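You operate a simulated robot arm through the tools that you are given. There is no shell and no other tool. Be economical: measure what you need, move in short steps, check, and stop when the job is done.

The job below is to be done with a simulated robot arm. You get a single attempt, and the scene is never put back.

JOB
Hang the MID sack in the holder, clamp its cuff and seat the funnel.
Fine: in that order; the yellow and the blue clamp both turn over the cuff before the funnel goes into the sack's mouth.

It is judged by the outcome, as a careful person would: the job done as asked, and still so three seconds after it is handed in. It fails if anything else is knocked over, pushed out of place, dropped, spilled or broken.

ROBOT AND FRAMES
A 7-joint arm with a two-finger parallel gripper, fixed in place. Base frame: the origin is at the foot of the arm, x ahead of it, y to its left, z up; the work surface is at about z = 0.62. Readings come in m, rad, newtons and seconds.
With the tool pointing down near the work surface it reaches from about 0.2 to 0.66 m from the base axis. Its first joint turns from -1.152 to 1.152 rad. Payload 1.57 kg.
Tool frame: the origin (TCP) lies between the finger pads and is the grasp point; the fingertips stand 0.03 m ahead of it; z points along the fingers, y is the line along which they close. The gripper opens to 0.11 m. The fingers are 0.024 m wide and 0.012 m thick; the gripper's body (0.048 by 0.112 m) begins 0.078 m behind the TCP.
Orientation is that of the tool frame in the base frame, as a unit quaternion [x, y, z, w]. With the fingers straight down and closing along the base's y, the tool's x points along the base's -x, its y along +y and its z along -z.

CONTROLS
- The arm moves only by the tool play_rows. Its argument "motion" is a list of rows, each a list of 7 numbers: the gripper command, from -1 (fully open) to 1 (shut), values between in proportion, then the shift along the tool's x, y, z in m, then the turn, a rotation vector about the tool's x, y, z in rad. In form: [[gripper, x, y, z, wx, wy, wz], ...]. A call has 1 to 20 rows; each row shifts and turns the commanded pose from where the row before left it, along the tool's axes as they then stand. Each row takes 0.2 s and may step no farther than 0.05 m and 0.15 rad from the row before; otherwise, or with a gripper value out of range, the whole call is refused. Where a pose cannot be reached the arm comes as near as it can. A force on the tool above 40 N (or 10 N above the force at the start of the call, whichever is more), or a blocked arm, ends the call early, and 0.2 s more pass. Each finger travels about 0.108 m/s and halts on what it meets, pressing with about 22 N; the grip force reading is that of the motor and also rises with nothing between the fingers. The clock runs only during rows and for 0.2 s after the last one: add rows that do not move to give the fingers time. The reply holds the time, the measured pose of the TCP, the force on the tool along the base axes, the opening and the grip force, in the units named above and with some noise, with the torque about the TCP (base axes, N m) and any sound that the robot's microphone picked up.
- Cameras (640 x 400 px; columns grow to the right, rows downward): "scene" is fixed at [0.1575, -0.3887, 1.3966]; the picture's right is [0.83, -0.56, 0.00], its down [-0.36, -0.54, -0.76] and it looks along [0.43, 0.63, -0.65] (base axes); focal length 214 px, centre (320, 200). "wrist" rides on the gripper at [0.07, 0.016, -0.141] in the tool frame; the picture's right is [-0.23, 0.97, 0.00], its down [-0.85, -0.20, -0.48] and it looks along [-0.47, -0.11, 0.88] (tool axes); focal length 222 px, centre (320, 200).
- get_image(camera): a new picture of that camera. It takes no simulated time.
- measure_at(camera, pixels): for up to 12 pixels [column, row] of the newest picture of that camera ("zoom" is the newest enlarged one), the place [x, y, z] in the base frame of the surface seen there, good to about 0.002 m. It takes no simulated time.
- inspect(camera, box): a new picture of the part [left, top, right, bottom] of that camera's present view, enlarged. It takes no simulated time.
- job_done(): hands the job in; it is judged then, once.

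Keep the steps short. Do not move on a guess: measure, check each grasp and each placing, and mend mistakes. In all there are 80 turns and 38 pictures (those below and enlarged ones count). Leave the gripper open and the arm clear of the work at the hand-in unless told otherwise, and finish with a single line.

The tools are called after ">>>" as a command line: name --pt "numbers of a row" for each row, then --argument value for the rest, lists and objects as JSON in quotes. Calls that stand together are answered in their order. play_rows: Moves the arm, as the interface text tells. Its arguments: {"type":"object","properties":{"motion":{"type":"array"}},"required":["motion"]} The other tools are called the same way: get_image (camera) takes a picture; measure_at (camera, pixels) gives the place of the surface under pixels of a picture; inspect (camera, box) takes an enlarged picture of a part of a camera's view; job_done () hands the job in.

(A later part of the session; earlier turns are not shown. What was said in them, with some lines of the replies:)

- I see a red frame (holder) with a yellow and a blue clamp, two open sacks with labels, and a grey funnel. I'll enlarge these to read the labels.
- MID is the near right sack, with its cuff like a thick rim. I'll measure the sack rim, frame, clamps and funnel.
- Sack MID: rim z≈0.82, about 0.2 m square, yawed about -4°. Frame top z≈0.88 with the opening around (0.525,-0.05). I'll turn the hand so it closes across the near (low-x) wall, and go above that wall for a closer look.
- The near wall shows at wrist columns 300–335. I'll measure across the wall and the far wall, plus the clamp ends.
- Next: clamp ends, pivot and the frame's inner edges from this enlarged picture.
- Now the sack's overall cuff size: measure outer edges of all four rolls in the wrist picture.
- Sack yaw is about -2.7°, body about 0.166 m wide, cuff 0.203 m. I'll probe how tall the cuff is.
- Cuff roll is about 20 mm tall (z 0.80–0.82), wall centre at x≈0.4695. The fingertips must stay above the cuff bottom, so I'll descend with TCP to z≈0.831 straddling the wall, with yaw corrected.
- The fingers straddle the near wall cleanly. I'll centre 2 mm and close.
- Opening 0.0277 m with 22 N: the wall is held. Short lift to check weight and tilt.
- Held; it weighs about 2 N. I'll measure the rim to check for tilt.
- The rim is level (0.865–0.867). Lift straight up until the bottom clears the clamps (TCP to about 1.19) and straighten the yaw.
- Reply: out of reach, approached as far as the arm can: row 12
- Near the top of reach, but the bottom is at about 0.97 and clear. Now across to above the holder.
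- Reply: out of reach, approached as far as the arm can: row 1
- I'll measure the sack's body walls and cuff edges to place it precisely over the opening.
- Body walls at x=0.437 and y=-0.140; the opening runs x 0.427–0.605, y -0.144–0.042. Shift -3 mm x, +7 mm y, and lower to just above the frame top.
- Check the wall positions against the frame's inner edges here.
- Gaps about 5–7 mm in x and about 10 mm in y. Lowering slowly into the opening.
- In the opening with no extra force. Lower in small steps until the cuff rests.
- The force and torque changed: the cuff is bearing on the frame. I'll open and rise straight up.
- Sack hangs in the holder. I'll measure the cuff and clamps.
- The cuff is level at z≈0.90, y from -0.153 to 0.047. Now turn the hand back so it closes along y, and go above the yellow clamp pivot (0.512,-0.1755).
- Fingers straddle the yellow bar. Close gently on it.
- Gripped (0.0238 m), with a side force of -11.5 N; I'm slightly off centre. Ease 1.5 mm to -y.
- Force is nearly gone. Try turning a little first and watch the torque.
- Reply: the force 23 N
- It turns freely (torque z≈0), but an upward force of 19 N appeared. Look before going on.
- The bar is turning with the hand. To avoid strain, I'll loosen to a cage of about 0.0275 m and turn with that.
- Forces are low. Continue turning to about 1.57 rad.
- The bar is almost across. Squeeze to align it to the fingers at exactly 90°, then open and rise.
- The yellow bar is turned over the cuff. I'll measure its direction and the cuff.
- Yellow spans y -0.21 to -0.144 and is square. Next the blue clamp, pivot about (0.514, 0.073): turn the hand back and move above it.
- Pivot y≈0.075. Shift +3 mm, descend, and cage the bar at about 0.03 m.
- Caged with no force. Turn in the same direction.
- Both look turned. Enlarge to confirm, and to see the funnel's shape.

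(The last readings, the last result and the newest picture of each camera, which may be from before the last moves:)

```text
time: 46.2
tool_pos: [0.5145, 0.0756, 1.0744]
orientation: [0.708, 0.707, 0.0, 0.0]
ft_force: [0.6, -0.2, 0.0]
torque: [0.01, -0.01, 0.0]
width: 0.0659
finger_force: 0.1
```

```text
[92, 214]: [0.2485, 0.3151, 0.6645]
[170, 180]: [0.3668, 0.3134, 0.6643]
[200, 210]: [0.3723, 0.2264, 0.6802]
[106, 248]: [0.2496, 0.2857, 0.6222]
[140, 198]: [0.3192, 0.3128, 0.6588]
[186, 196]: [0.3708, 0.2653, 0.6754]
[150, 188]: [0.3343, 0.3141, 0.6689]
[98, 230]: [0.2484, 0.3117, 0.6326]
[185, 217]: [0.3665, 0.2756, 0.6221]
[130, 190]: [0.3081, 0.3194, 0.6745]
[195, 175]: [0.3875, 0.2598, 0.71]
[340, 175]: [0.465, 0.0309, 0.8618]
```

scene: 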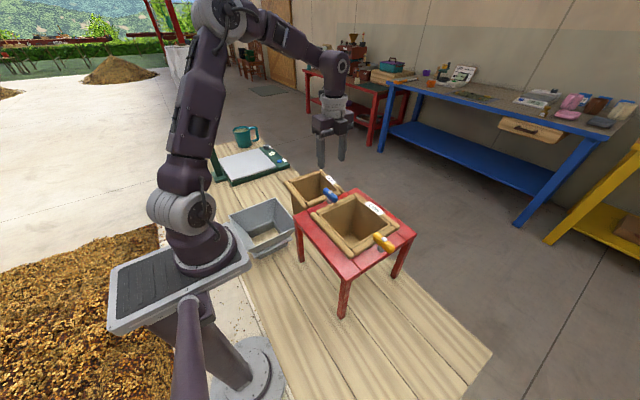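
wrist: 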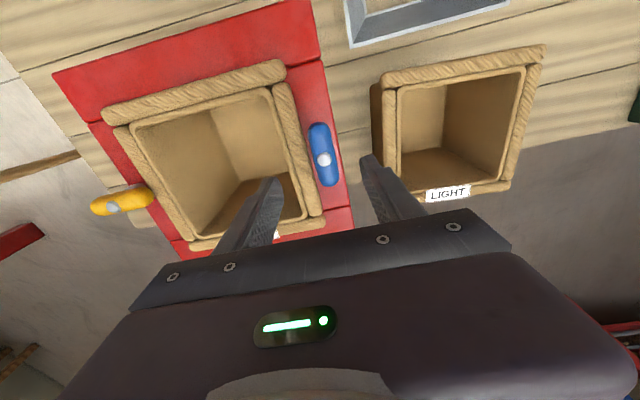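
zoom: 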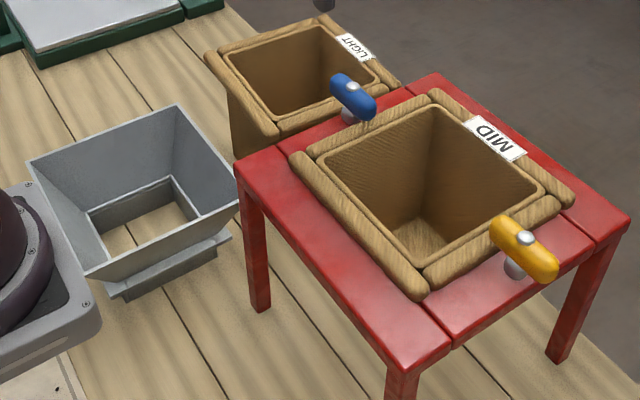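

Both clamps lie over the cuff (blue y 0.04–0.107, yellow -0.21 to -0.144). The funnel has a hopper rim at z 0.76, a ledge at z 0.673 (half-width about 0.083) and a spout below (half-width about 0.066), matching the sack mouth (half-width about 0.075). I'll turn the hand back and go above the funnel's +y wall to look.

>>> play_rows --pt "-0.2 0 0 0 0 0 -0.1428" --pt "-0.2 0 0 0 0 0 -0.1428" --pt "-0.2 0 0 0 0 0 -0.1428" --pt "-0.2 0 0 0 0 0 -0.1428" --pt "-0.2 0 0 0 0 0 -0.1428" --pt "-0.2 0 0 0 0 0 -0.1428" --pt "-0.2 0 0 0 0 0 -0.1428" --pt "-0.2 0 0 0 0 0 -0.1428" --pt "-0.2 0 0 0 0 0 -0.1428" --pt "-0.2 0 0 0 0 0 -0.1428" --pt "-0.2 0 0 0 0 0 -0.1428" --pt "-0.2 0.026 0.033 -0.01 0 0 0" --pt "-0.2 0.026 0.033 0 0 0 0" --pt "-0.2 0.026 0.033 0 0 0 0" --pt "-0.2 0.026 0.033 0 0 0 0" --pt "-0.2 0.026 0.033 0 0 0 0" --pt "-0.2 0.026 0.033 0 0 0 0" --pt "-0.2 0.026 0.033 0 0 0 0" --pt "-0.2 0.026 0.033 0 0 0 0" --pt "-0.2 0 0 0 0 0 0"

>>> get_image --camera "wrist"

>>> get_image --camera "scene"

```text
time: 50.4
tool_pos: [0.3077, 0.3402, 1.0839]
orientation: [0.0, 1.0, 0.0, 0.0]
ft_force: [-0.5, -0.2, 0.1]
torque: [0.03, -0.01, -0.04]
width: 0.0661
finger_force: 0.1
```

```text
13 pictures are left
```

wrist: 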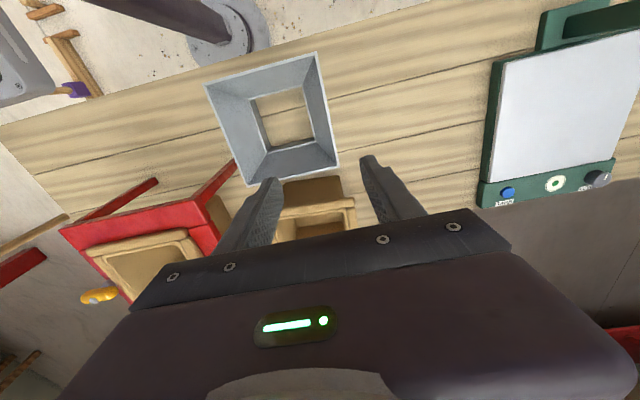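

```text
12 pictures are left
```

scene: 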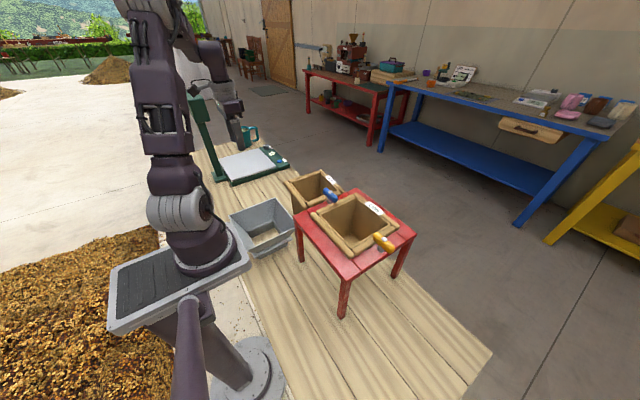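

Funnel rim in the wrist view: corners (206,86), (316,53), (338,166), (247,184); the +y wall is on the right. Measure the rim, that wall's slope, and the scale's distance.

>>> measure_at --camera "wrist" --pixels '[[208, 88], [315, 55], [337, 165], [248, 182], [325, 110], [323, 110], [320, 110], [315, 111], [310, 112], [306, 113], [492, 140], [545, 30]]'

>>> measure_at --camera "wrist" --pixels '[[318, 70], [333, 145], [326, 116], [328, 123], [303, 90], [312, 140], [255, 100], [262, 150], [226, 135], [300, 173], [260, 71], [605, 8]]'

```text
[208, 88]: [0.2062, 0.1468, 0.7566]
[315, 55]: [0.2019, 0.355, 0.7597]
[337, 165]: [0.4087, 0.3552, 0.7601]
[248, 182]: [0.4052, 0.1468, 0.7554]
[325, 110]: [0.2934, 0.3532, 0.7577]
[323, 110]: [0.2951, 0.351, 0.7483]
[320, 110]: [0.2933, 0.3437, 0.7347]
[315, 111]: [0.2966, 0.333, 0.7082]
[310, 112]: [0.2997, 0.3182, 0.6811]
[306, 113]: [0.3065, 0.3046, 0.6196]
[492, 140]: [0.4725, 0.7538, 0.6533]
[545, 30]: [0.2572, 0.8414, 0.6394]
```

```text
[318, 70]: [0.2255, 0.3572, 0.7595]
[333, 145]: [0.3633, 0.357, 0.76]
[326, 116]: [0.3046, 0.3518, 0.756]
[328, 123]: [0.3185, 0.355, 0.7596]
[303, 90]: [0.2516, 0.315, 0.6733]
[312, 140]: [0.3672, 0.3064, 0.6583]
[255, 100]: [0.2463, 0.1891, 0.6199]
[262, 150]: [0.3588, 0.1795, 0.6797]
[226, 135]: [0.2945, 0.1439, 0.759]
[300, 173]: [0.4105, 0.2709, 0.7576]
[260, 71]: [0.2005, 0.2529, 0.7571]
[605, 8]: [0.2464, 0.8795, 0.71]
```

The +y wall slopes 26° outward, thin. I'll tilt the hand 0.45 rad to match it. First come down above it, then tilt.

>>> play_rows --pt "-0.2 0 0.013 0.04 0 0 0" --pt "-0.2 0.002 0.013 0.04 0 0 0" --pt "-0.2 0 0.013 0.04 0 0 0" --pt "-0.2 0 0.013 0.04 0 0 0" --pt "-0.2 0 0 0.04 0 0 0" --pt "-0.2 0 0 0 0.1125 0 0" --pt "-0.2 0 0 0 0.1125 0 0" --pt "-0.2 0 0 0 0.1125 0 0" --pt "-0.2 0 0 0 0.1125 0 0" --pt "-0.2 0 0 0 0 0 0"

```text
time: 52.6
tool_pos: [0.3046, 0.3915, 0.8825]
orientation: [0.001, 0.975, -0.224, 0.0]
ft_force: [0.4, 0.5, -0.4]
torque: [0.03, 0.0, -0.04]
width: 0.066
finger_force: 0.0
```

Tilt is right. Align laterally and advance to just above the rim, then look.

>>> play_rows --pt "-0.2 0 0.0116 0.02 0 0 0" --pt "-0.2 0 0.0115 0.02 0 0 0" --pt "-0.2 0 0 0.03 0 0 0" --pt "-0.2 0 0 0.02 0 0 0" --pt "-0.2 0 0 0 0 0 0"

>>> get_image --camera "wrist"

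```text
time: 53.8
tool_pos: [0.3049, 0.3727, 0.7919]
orientation: [0.0, 0.975, -0.223, 0.0]
ft_force: [-0.4, -0.5, -0.4]
torque: [0.01, 0.0, 0.01]
width: 0.066
finger_force: 0.0
```

```text
11 pictures are left
```

wrist: 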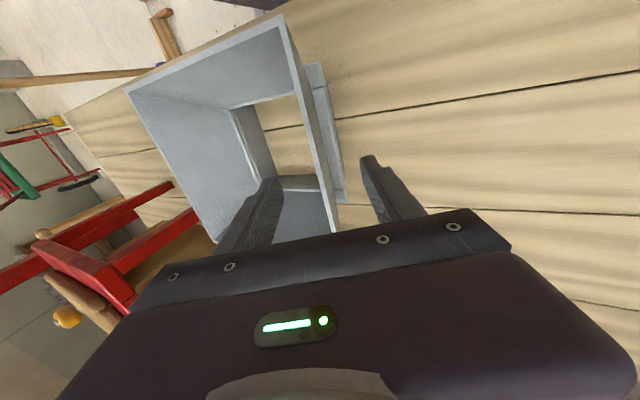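

The +y wall sits edge-on between the fingers. Advance 0.055 along the tool axis.

>>> play_rows --pt "-0.2 0 0 0.02 0 0 0" --pt "-0.2 0 0 0.02 0 0 0" --pt "-0.2 0 0 0.015 0 0 0" --pt "-0.2 0 0 0 0 0 0"

>>> inspect --camera "wrist" --box '[120, 0, 440, 240]'

```text
time: 54.8
tool_pos: [0.304, 0.3473, 0.7434]
orientation: [0.001, 0.975, -0.223, 0.0]
ft_force: [0.4, -0.6, 0.4]
torque: [-0.02, 0.03, 0.01]
width: 0.066
finger_force: 0.1
```

```text
1.67 times, centred on (280, 120) of wrist
```

zoom: 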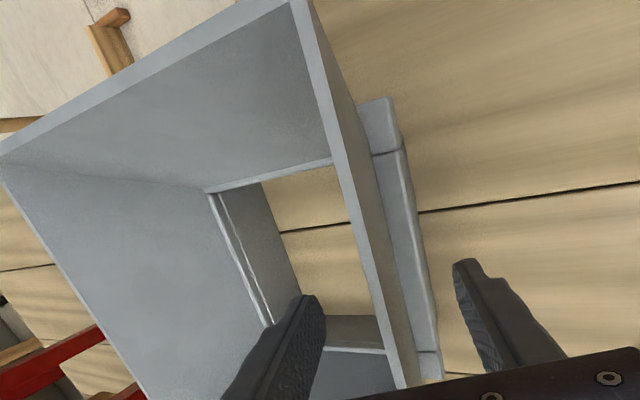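

The fingers are on both sides of the wall. Close gradually and watch the side force.

>>> play_rows --pt "0.2 0 0 0 0 0 0" --pt "0.5 0 0 0 0 0 0" --pt "0.7 0 0 0 0 0 0" --pt "0.85 0 0 0 0 0 0" --pt "0.85 0 0 0 0 0 0"

```text
time: 56.0
tool_pos: [0.3032, 0.3475, 0.7426]
orientation: [0.001, 0.975, -0.224, 0.0]
ft_force: [0.0, 0.9, -0.3]
torque: [0.01, 0.02, -0.02]
width: 0.0086
finger_force: 0.5
```

>>> play_rows --pt "1 0 0 0 0 0 0" --pt "1 0 0 0 0 0 0" --pt "1 0 0 0 0 0 0"

```text
time: 56.8
tool_pos: [0.3029, 0.348, 0.7424]
orientation: [0.001, 0.975, -0.223, 0.0]
ft_force: [-0.4, -0.3, -3.0]
torque: [0.35, 0.01, 0.0]
width: 0.0043
finger_force: 22.1
```

Wall held (4.3 mm). Lift 4 cm straight up and check weight and tilt.

>>> play_rows --pt "1 0 -0.0044 -0.009 0 0 0" --pt "1 0 -0.0066 -0.0135 0 0 0" --pt "1 0 -0.0066 -0.0135 0 0 0" --pt "1 0 0 0 0 0 0"

>>> inspect --camera "scene" --box '[190, 140, 350, 280]'

```text
time: 57.8
tool_pos: [0.3039, 0.3489, 0.7831]
orientation: [0.001, 0.975, -0.223, -0.001]
ft_force: [0.2, -0.7, -3.8]
torque: [0.36, 0.02, 0.0]
width: 0.0044
finger_force: 22.4
```

```text
2.86 times, centred on (270, 210) of scene
```

zoom: 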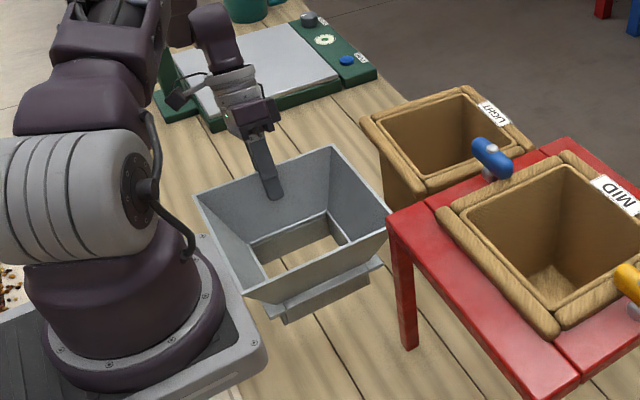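

Lifted, about 3.6 N. Measure rim levels.

>>> measure_at --camera "zoom" --pixels '[[199, 198], [331, 149], [388, 213], [250, 297], [320, 262], [235, 183], [222, 248], [270, 312], [300, 299], [350, 277], [378, 264], [360, 180]]'

```text
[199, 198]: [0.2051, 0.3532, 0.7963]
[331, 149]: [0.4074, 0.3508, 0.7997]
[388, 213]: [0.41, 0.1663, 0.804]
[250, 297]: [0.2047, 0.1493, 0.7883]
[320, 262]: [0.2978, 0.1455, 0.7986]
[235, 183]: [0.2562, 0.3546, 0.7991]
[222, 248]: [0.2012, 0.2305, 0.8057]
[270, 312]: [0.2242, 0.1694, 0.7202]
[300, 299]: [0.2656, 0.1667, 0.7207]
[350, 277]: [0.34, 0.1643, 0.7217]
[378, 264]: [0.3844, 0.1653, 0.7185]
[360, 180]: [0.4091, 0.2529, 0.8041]
```

The -y side is about 3° high (wall slope slightly less than my tilt). Correct the tilt by -0.045 rad and lift to TCP≈1.09.

>>> play_rows --pt "1 0 -0.0061 -0.0142 -0.0225 0 0" --pt "1 0 -0.0122 -0.0285 -0.0225 0 0" --pt "1 0 -0.0122 -0.0285 0 0 0" --pt "1 0 -0.0122 -0.0285 0 0 0" --pt "1 0 -0.0122 -0.0285 0 0 0" --pt "1 0 -0.0122 -0.0285 0 0 0" --pt "1 0 -0.0122 -0.0285 0 0 0" --pt "1 0 -0.0122 -0.0285 0 0 0" --pt "1 0 -0.0122 -0.0285 0 0 0" --pt "1 0 -0.0122 -0.0285 0 0 0" --pt "1 0 -0.0061 -0.0142 0 0 0" --pt "1 0 0 0 0 0 0"

>>> inspect --camera "scene" --box '[180, 60, 440, 280]'

```text
time: 60.4
tool_pos: [0.3038, 0.3506, 1.0923]
orientation: [0.001, 0.979, -0.202, 0.0]
ft_force: [-1.0, -0.1, -3.9]
torque: [0.36, 0.02, -0.01]
width: 0.0043
finger_force: 22.0
```

```text
1.82 times, centred on (310, 170) of scene
```

zoom: 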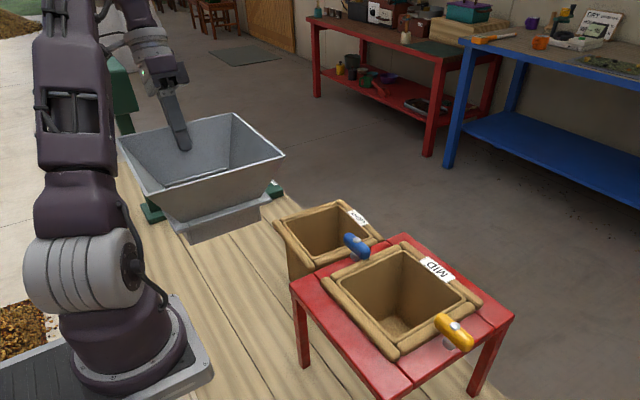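

>>> measure_at --camera "zoom" --pixels '[[155, 130], [220, 177], [138, 166], [258, 134], [200, 183], [240, 168], [180, 228], [225, 213], [265, 196], [192, 240], [225, 228], [258, 214]]'

>>> measure_at --camera "zoom" --pixels '[[362, 312], [365, 310], [367, 308], [432, 275], [435, 274], [430, 272], [365, 267], [368, 268], [371, 270], [425, 321], [422, 318], [429, 323]]'

```text
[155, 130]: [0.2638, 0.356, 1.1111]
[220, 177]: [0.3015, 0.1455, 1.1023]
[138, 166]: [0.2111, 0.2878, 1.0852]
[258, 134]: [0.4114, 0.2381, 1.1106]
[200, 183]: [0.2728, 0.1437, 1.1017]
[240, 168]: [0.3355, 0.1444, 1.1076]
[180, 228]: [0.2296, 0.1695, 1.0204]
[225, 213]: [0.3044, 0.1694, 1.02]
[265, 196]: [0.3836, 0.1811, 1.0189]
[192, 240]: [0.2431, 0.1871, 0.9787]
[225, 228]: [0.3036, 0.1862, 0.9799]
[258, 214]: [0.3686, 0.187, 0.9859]
```

```text
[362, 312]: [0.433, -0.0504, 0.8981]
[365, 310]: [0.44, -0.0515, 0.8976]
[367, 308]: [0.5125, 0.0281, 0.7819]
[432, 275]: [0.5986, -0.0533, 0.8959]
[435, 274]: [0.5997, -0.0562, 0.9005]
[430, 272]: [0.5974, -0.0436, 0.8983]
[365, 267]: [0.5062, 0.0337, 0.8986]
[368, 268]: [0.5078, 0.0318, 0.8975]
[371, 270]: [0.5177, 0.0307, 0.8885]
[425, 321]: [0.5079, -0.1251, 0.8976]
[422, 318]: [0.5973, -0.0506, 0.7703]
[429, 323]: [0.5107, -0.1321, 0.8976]
```

The funnel is level now. Carry it across to above the sack mouth, centre about (0.518,-0.049); spout bottom is at about 0.97, clear of the clamps.

>>> play_rows --pt "1 -0.0088 -0.01155 0.005 0 0 0" --pt "1 -0.01767 -0.0231 0.00995 0 0 0" --pt "1 -0.01767 -0.0231 0.00995 0 0 0" --pt "1 -0.01767 -0.0231 0.00995 0 0 0" --pt "1 -0.01767 -0.0231 0.00995 0 0 0" --pt "1 -0.01767 -0.0231 0.00995 0 0 0" --pt "1 -0.01767 -0.0231 0.00995 0 0 0" --pt "1 -0.01767 -0.0231 0.00995 0 0 0" --pt "1 -0.01767 -0.0231 0.00995 0 0 0" --pt "1 -0.01767 -0.0231 0.00995 0 0 0" --pt "1 -0.01767 -0.0231 0.00995 0 0 0" --pt "1 -0.01767 -0.0231 0.00995 0 0 0" --pt "1 -0.0088 -0.01155 0.005 0 0 0" --pt "1 0 0 0 0 0 0" --pt "1 0 0 0 0 0 0"

>>> inspect --camera "scene" --box '[280, 110, 440, 280]'

```text
time: 63.6
tool_pos: [0.5166, 0.0488, 1.0911]
orientation: [0.001, 0.98, -0.201, 0.0]
ft_force: [0.3, 0.2, -3.6]
torque: [0.31, 0.01, 0.01]
width: 0.0044
finger_force: 22.4
```

```text
2.35 times, centred on (360, 195) of scene
```

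zoom: 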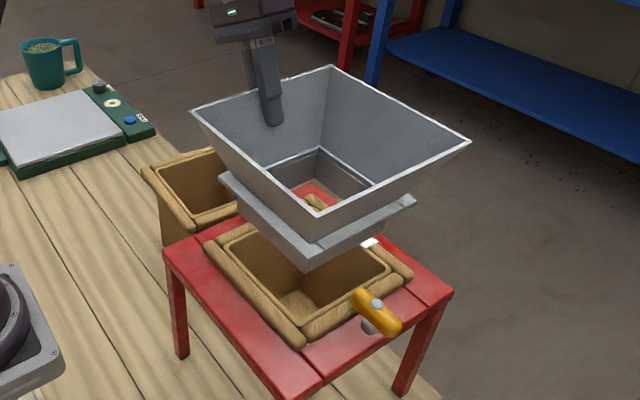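

Measure the spout's outer faces, the ledge edges and the sack mouth's near edges.

>>> measure_at --camera "zoom" --pixels '[[250, 212], [270, 230], [290, 250], [325, 255], [350, 242], [375, 228], [240, 195], [270, 218], [295, 236], [330, 236], [360, 224], [400, 208]]'

>>> measure_at --camera "zoom" --pixels '[[236, 254], [239, 252], [241, 250], [270, 289], [274, 286], [277, 284], [325, 307], [322, 304], [319, 302], [360, 286], [356, 284], [353, 281]]'

```text
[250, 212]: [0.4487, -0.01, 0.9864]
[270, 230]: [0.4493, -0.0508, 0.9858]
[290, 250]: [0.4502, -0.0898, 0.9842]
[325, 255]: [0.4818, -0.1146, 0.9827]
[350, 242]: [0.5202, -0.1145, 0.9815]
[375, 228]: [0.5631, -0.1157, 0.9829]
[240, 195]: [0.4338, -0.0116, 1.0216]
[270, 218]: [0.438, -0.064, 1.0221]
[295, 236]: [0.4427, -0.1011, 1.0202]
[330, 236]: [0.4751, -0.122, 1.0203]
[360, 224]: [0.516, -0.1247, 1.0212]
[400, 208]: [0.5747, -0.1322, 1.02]
```

```text
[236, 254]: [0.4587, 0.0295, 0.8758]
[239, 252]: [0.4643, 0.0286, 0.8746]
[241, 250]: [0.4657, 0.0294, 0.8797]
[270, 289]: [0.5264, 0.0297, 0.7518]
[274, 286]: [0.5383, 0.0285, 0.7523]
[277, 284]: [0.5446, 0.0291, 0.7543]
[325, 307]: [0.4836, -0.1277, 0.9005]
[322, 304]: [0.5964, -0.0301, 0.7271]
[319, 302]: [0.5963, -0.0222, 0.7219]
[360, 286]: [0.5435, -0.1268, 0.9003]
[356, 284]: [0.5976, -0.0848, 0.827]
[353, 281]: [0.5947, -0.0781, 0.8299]
```

Spout centre ≈(0.517,-0.047), mouth centre ≈(0.5185,-0.048). Trim +1.5/-1 mm and lower 9 cm.

>>> play_rows --pt "1 -0.0015 -0.001 0 0 0 0" --pt "1 0 0.0059 0.0138 0 0 0" --pt "1 0 0.0059 0.0138 0 0 0" --pt "1 0 0.0059 0.0138 0 0 0" --pt "1 0 0.0059 0.0138 0 0 0" --pt "1 0 0.0059 0.0138 0 0 0" --pt "1 0 0.0059 0.0138 0 0 0" --pt "1 0 0 0 0 0 0"

>>> inspect --camera "scene" --box '[280, 140, 440, 280]'

```text
time: 65.4
tool_pos: [0.5182, 0.0452, 1.0026]
orientation: [0.0, 0.98, -0.201, 0.0]
ft_force: [-1.3, -0.6, -2.6]
torque: [0.31, 0.01, -0.02]
width: 0.0044
finger_force: 21.7
```

```text
2.86 times, centred on (360, 210) of scene
```

zoom: 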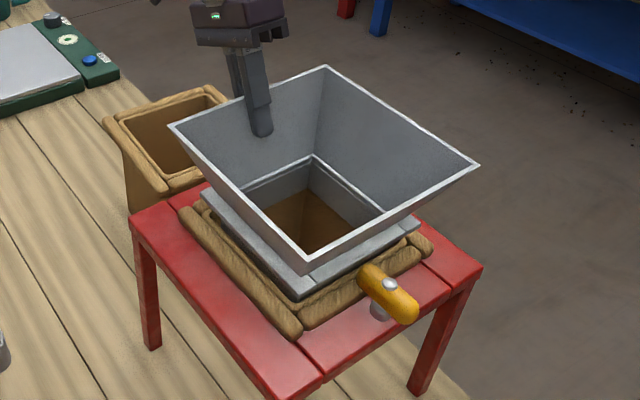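

The spout has entered the mouth without force. Check the ledge against the yellow bar end and the cuff.

>>> measure_at --camera "zoom" --pixels '[[340, 270], [355, 262], [358, 272], [366, 268], [250, 250], [270, 270], [290, 288], [310, 290], [385, 250], [410, 230], [372, 275], [230, 225]]'

```text
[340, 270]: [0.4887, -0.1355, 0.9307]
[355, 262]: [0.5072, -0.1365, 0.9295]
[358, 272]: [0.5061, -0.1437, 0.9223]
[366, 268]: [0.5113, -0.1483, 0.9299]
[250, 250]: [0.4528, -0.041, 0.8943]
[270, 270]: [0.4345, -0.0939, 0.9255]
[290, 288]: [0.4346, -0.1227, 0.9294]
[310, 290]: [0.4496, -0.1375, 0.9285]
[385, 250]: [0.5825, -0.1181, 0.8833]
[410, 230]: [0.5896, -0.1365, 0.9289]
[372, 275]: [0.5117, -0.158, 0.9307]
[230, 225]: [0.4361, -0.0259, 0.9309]
```

The ledge's -y edge reads -0.137, about 4 mm too far toward yellow. Shift +4 mm in y, then lower in small steps until it rests.

>>> play_rows --pt "1 0 0.0037 -0.0016 0 0 0" --pt "1 0 0.0016 0.0037 0 0 0" --pt "1 0 0.0016 0.0037 0 0 0" --pt "1 0 0.0012 0.0028 0 0 0" --pt "1 0 0 0 0 0 0"

>>> inspect --camera "scene" --box '[300, 170, 420, 270]'

```text
time: 66.6
tool_pos: [0.5172, 0.0496, 0.99]
orientation: [0.001, 0.98, -0.201, 0.0]
ft_force: [0.9, 0.4, -3.2]
torque: [0.34, 0.05, 0.0]
width: 0.0045
finger_force: 21.9
```

```text
4.00 times, centred on (360, 220) of scene
```

zoom: 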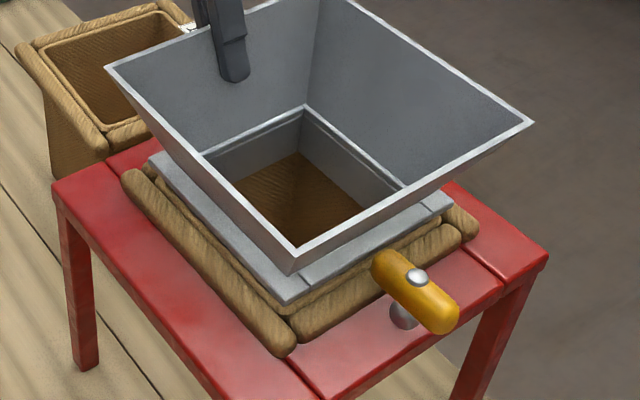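

>>> measure_at --camera "zoom" --pixels '[[320, 283], [340, 272], [365, 261], [445, 210], [420, 222], [200, 215], [240, 258], [270, 287], [374, 262], [150, 165], [250, 275], [300, 295]]'

```text
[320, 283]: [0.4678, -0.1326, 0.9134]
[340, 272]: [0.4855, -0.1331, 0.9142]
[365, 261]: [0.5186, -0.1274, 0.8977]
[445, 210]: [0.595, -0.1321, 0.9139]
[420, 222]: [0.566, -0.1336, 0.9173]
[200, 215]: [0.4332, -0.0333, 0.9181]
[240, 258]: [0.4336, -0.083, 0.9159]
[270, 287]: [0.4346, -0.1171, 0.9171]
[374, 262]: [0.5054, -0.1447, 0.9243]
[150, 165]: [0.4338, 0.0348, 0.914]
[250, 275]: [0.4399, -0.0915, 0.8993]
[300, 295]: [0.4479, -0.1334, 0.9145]
```

The ledge is centred: y -0.133 to 0.035, x from 0.433. Its top is at 0.917; continue down in 2 mm steps to contact.

>>> play_rows --pt "1 0 0.0008 0.0018 0 0 0" --pt "1 0 0.0008 0.0018 0 0 0" --pt "1 0 0.0008 0.0018 0 0 0" --pt "1 0 0 0 0 0 0"

```text
time: 67.6
tool_pos: [0.5178, 0.0506, 0.9844]
orientation: [0.0, 0.979, -0.202, 0.0]
ft_force: [0.9, -0.1, -3.2]
torque: [0.34, 0.03, 0.0]
width: 0.0044
finger_force: 21.6
```

>>> play_rows --pt "1 0 0.0006 0.0014 0 0 0" --pt "1 0 0.0006 0.0014 0 0 0" --pt "1 0 0 0 0 0 0"

```text
time: 68.4
tool_pos: [0.5175, 0.0502, 0.9815]
orientation: [0.002, 0.98, -0.201, 0.0]
ft_force: [-0.1, 0.3, -2.7]
torque: [0.32, 0.0, 0.03]
width: 0.0044
finger_force: 21.6
```

>>> play_rows --pt "1 0 0.0006 0.0014 0 0 0" --pt "1 0 0.0004 0.0009 0 0 0" --pt "1 0 0 0 0 0 0"

```text
time: 69.2
tool_pos: [0.5186, 0.0523, 0.9794]
orientation: [0.0, 0.979, -0.201, -0.001]
ft_force: [-1.3, 3.9, 5.3]
torque: [-0.91, 0.48, -0.33]
width: 0.0043
finger_force: 21.8
```

Contact: vertical force changed to +5 N. Ease back 1 mm and look before releasing.

>>> play_rows --pt "1 0 -0.0003 -0.0008 0 0 0" --pt "1 0 0 0 0 0 0"

>>> inspect --camera "scene" --box '[300, 170, 420, 270]'

```text
time: 69.8
tool_pos: [0.519, 0.0508, 0.9792]
orientation: [0.002, 0.98, -0.201, 0.001]
ft_force: [1.5, -1.1, 0.4]
torque: [-0.42, -0.33, 0.09]
width: 0.0044
finger_force: 21.8
```

```text
4.00 times, centred on (360, 220) of scene
```

zoom: 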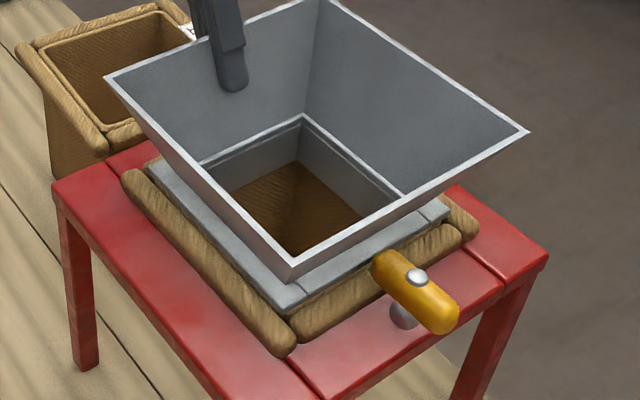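

It's seated evenly. Release only to a 2 cm opening (clear of the blue clamp) and withdraw along the finger axis.

>>> play_rows --pt "0.85 0 0 0 0 0 0" --pt "0.7 0 0 0 0 0 0" --pt "0.636 0 0 0 0 0 0" --pt "0.636 0 0 0 0 0 0" --pt "0.636 0 0 -0.01 0 0 0" --pt "0.636 0 0 -0.015 0 0 0" --pt "0.636 0 0 -0.02 0 0 0" --pt "0.636 0 0 -0.03 0 0 0" --pt "0.636 0 0 -0.03 0 0 0" --pt "0.2 0 0 -0.03 0 0 0"

>>> get_image --camera "scene"

```text
time: 72.0
tool_pos: [0.5169, 0.108, 1.1036]
orientation: [0.0, 0.98, -0.201, 0.001]
ft_force: [0.1, 0.1, 0.2]
torque: [-0.01, -0.01, -0.01]
width: 0.0441
finger_force: 0.1
```

```text
3 pictures are left
```

scene: 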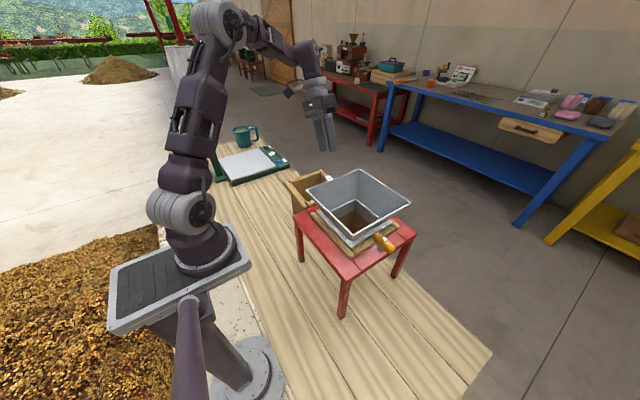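

Released cleanly. Straighten and open the hand and move it clear, then take a last close look.

>>> play_rows --pt "-0.5 0 0 -0.03 0 0 0" --pt "-1 0 0 -0.02 -0.1 0 0" --pt "-1 0.02 0.02 0 -0.1 0 0" --pt "-1 0.03 0.03 0 -0.1 0 0" --pt "-1 0.03 0.03 0 -0.1 0 0" --pt "-1 0.03 0.03 0 0 0 0" --pt "-1 0 0 0 0 0 0" --pt "-1 0 0 0 0 0 0"

>>> inspect --camera "scene" --box '[270, 155, 430, 285]'

```text
time: 73.8
tool_pos: [0.4089, 0.2318, 1.1336]
orientation: [0.001, 1.0, -0.002, 0.0]
ft_force: [-0.6, 0.2, -0.3]
torque: [0.0, 0.02, 0.02]
width: 0.1101
finger_force: 0.1
```

```text
3.08 times, centred on (350, 220) of scene
```

zoom: 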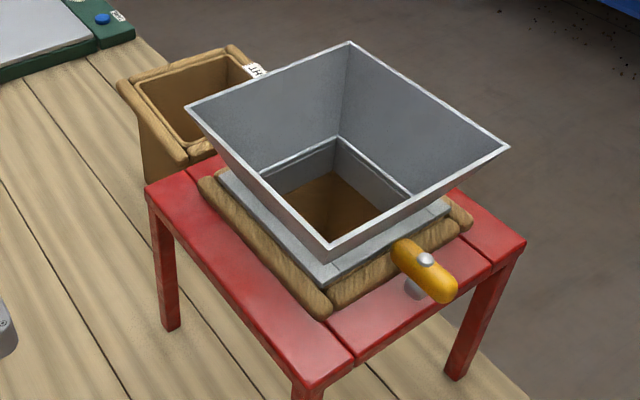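

>>> measure_at --camera "zoom" --pixels '[[190, 107], [350, 44], [506, 148], [330, 247], [420, 198], [262, 80], [430, 97], [225, 178], [325, 278], [440, 212], [404, 245], [445, 293]]'

>>> get_image --camera "wrist"

```text
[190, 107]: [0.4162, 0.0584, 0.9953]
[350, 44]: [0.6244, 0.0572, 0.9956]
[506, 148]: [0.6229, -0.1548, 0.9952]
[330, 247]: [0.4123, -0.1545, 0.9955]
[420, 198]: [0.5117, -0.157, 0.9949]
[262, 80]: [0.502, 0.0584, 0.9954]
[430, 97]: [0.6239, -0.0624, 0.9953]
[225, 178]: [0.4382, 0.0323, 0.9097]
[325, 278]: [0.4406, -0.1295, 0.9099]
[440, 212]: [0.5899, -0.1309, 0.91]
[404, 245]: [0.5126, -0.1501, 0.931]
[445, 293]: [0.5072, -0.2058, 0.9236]
```

```text
1 pictures are left
```

wrist: 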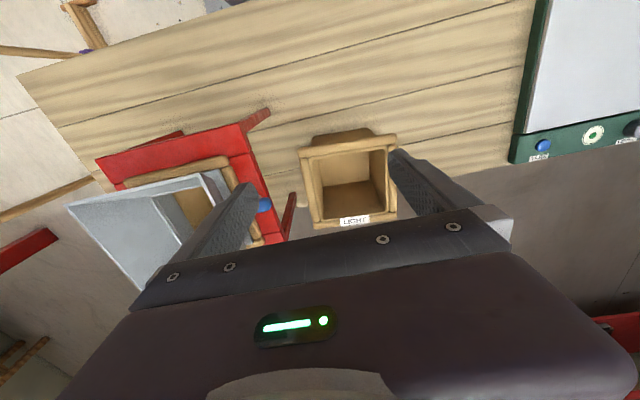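

The funnel rim is level (0.995 all round), the ledge rests on the cuff, and both clamps still lie across it. The LIGHT sack and the scale are undisturbed, and the arm is clear with the gripper open. Handing in.

>>> job_done

```text
The job is handed in.
```

The MID sack hangs in the holder with the yellow and blue clamps turned over its cuff, and the funnel is seated level in its mouth.
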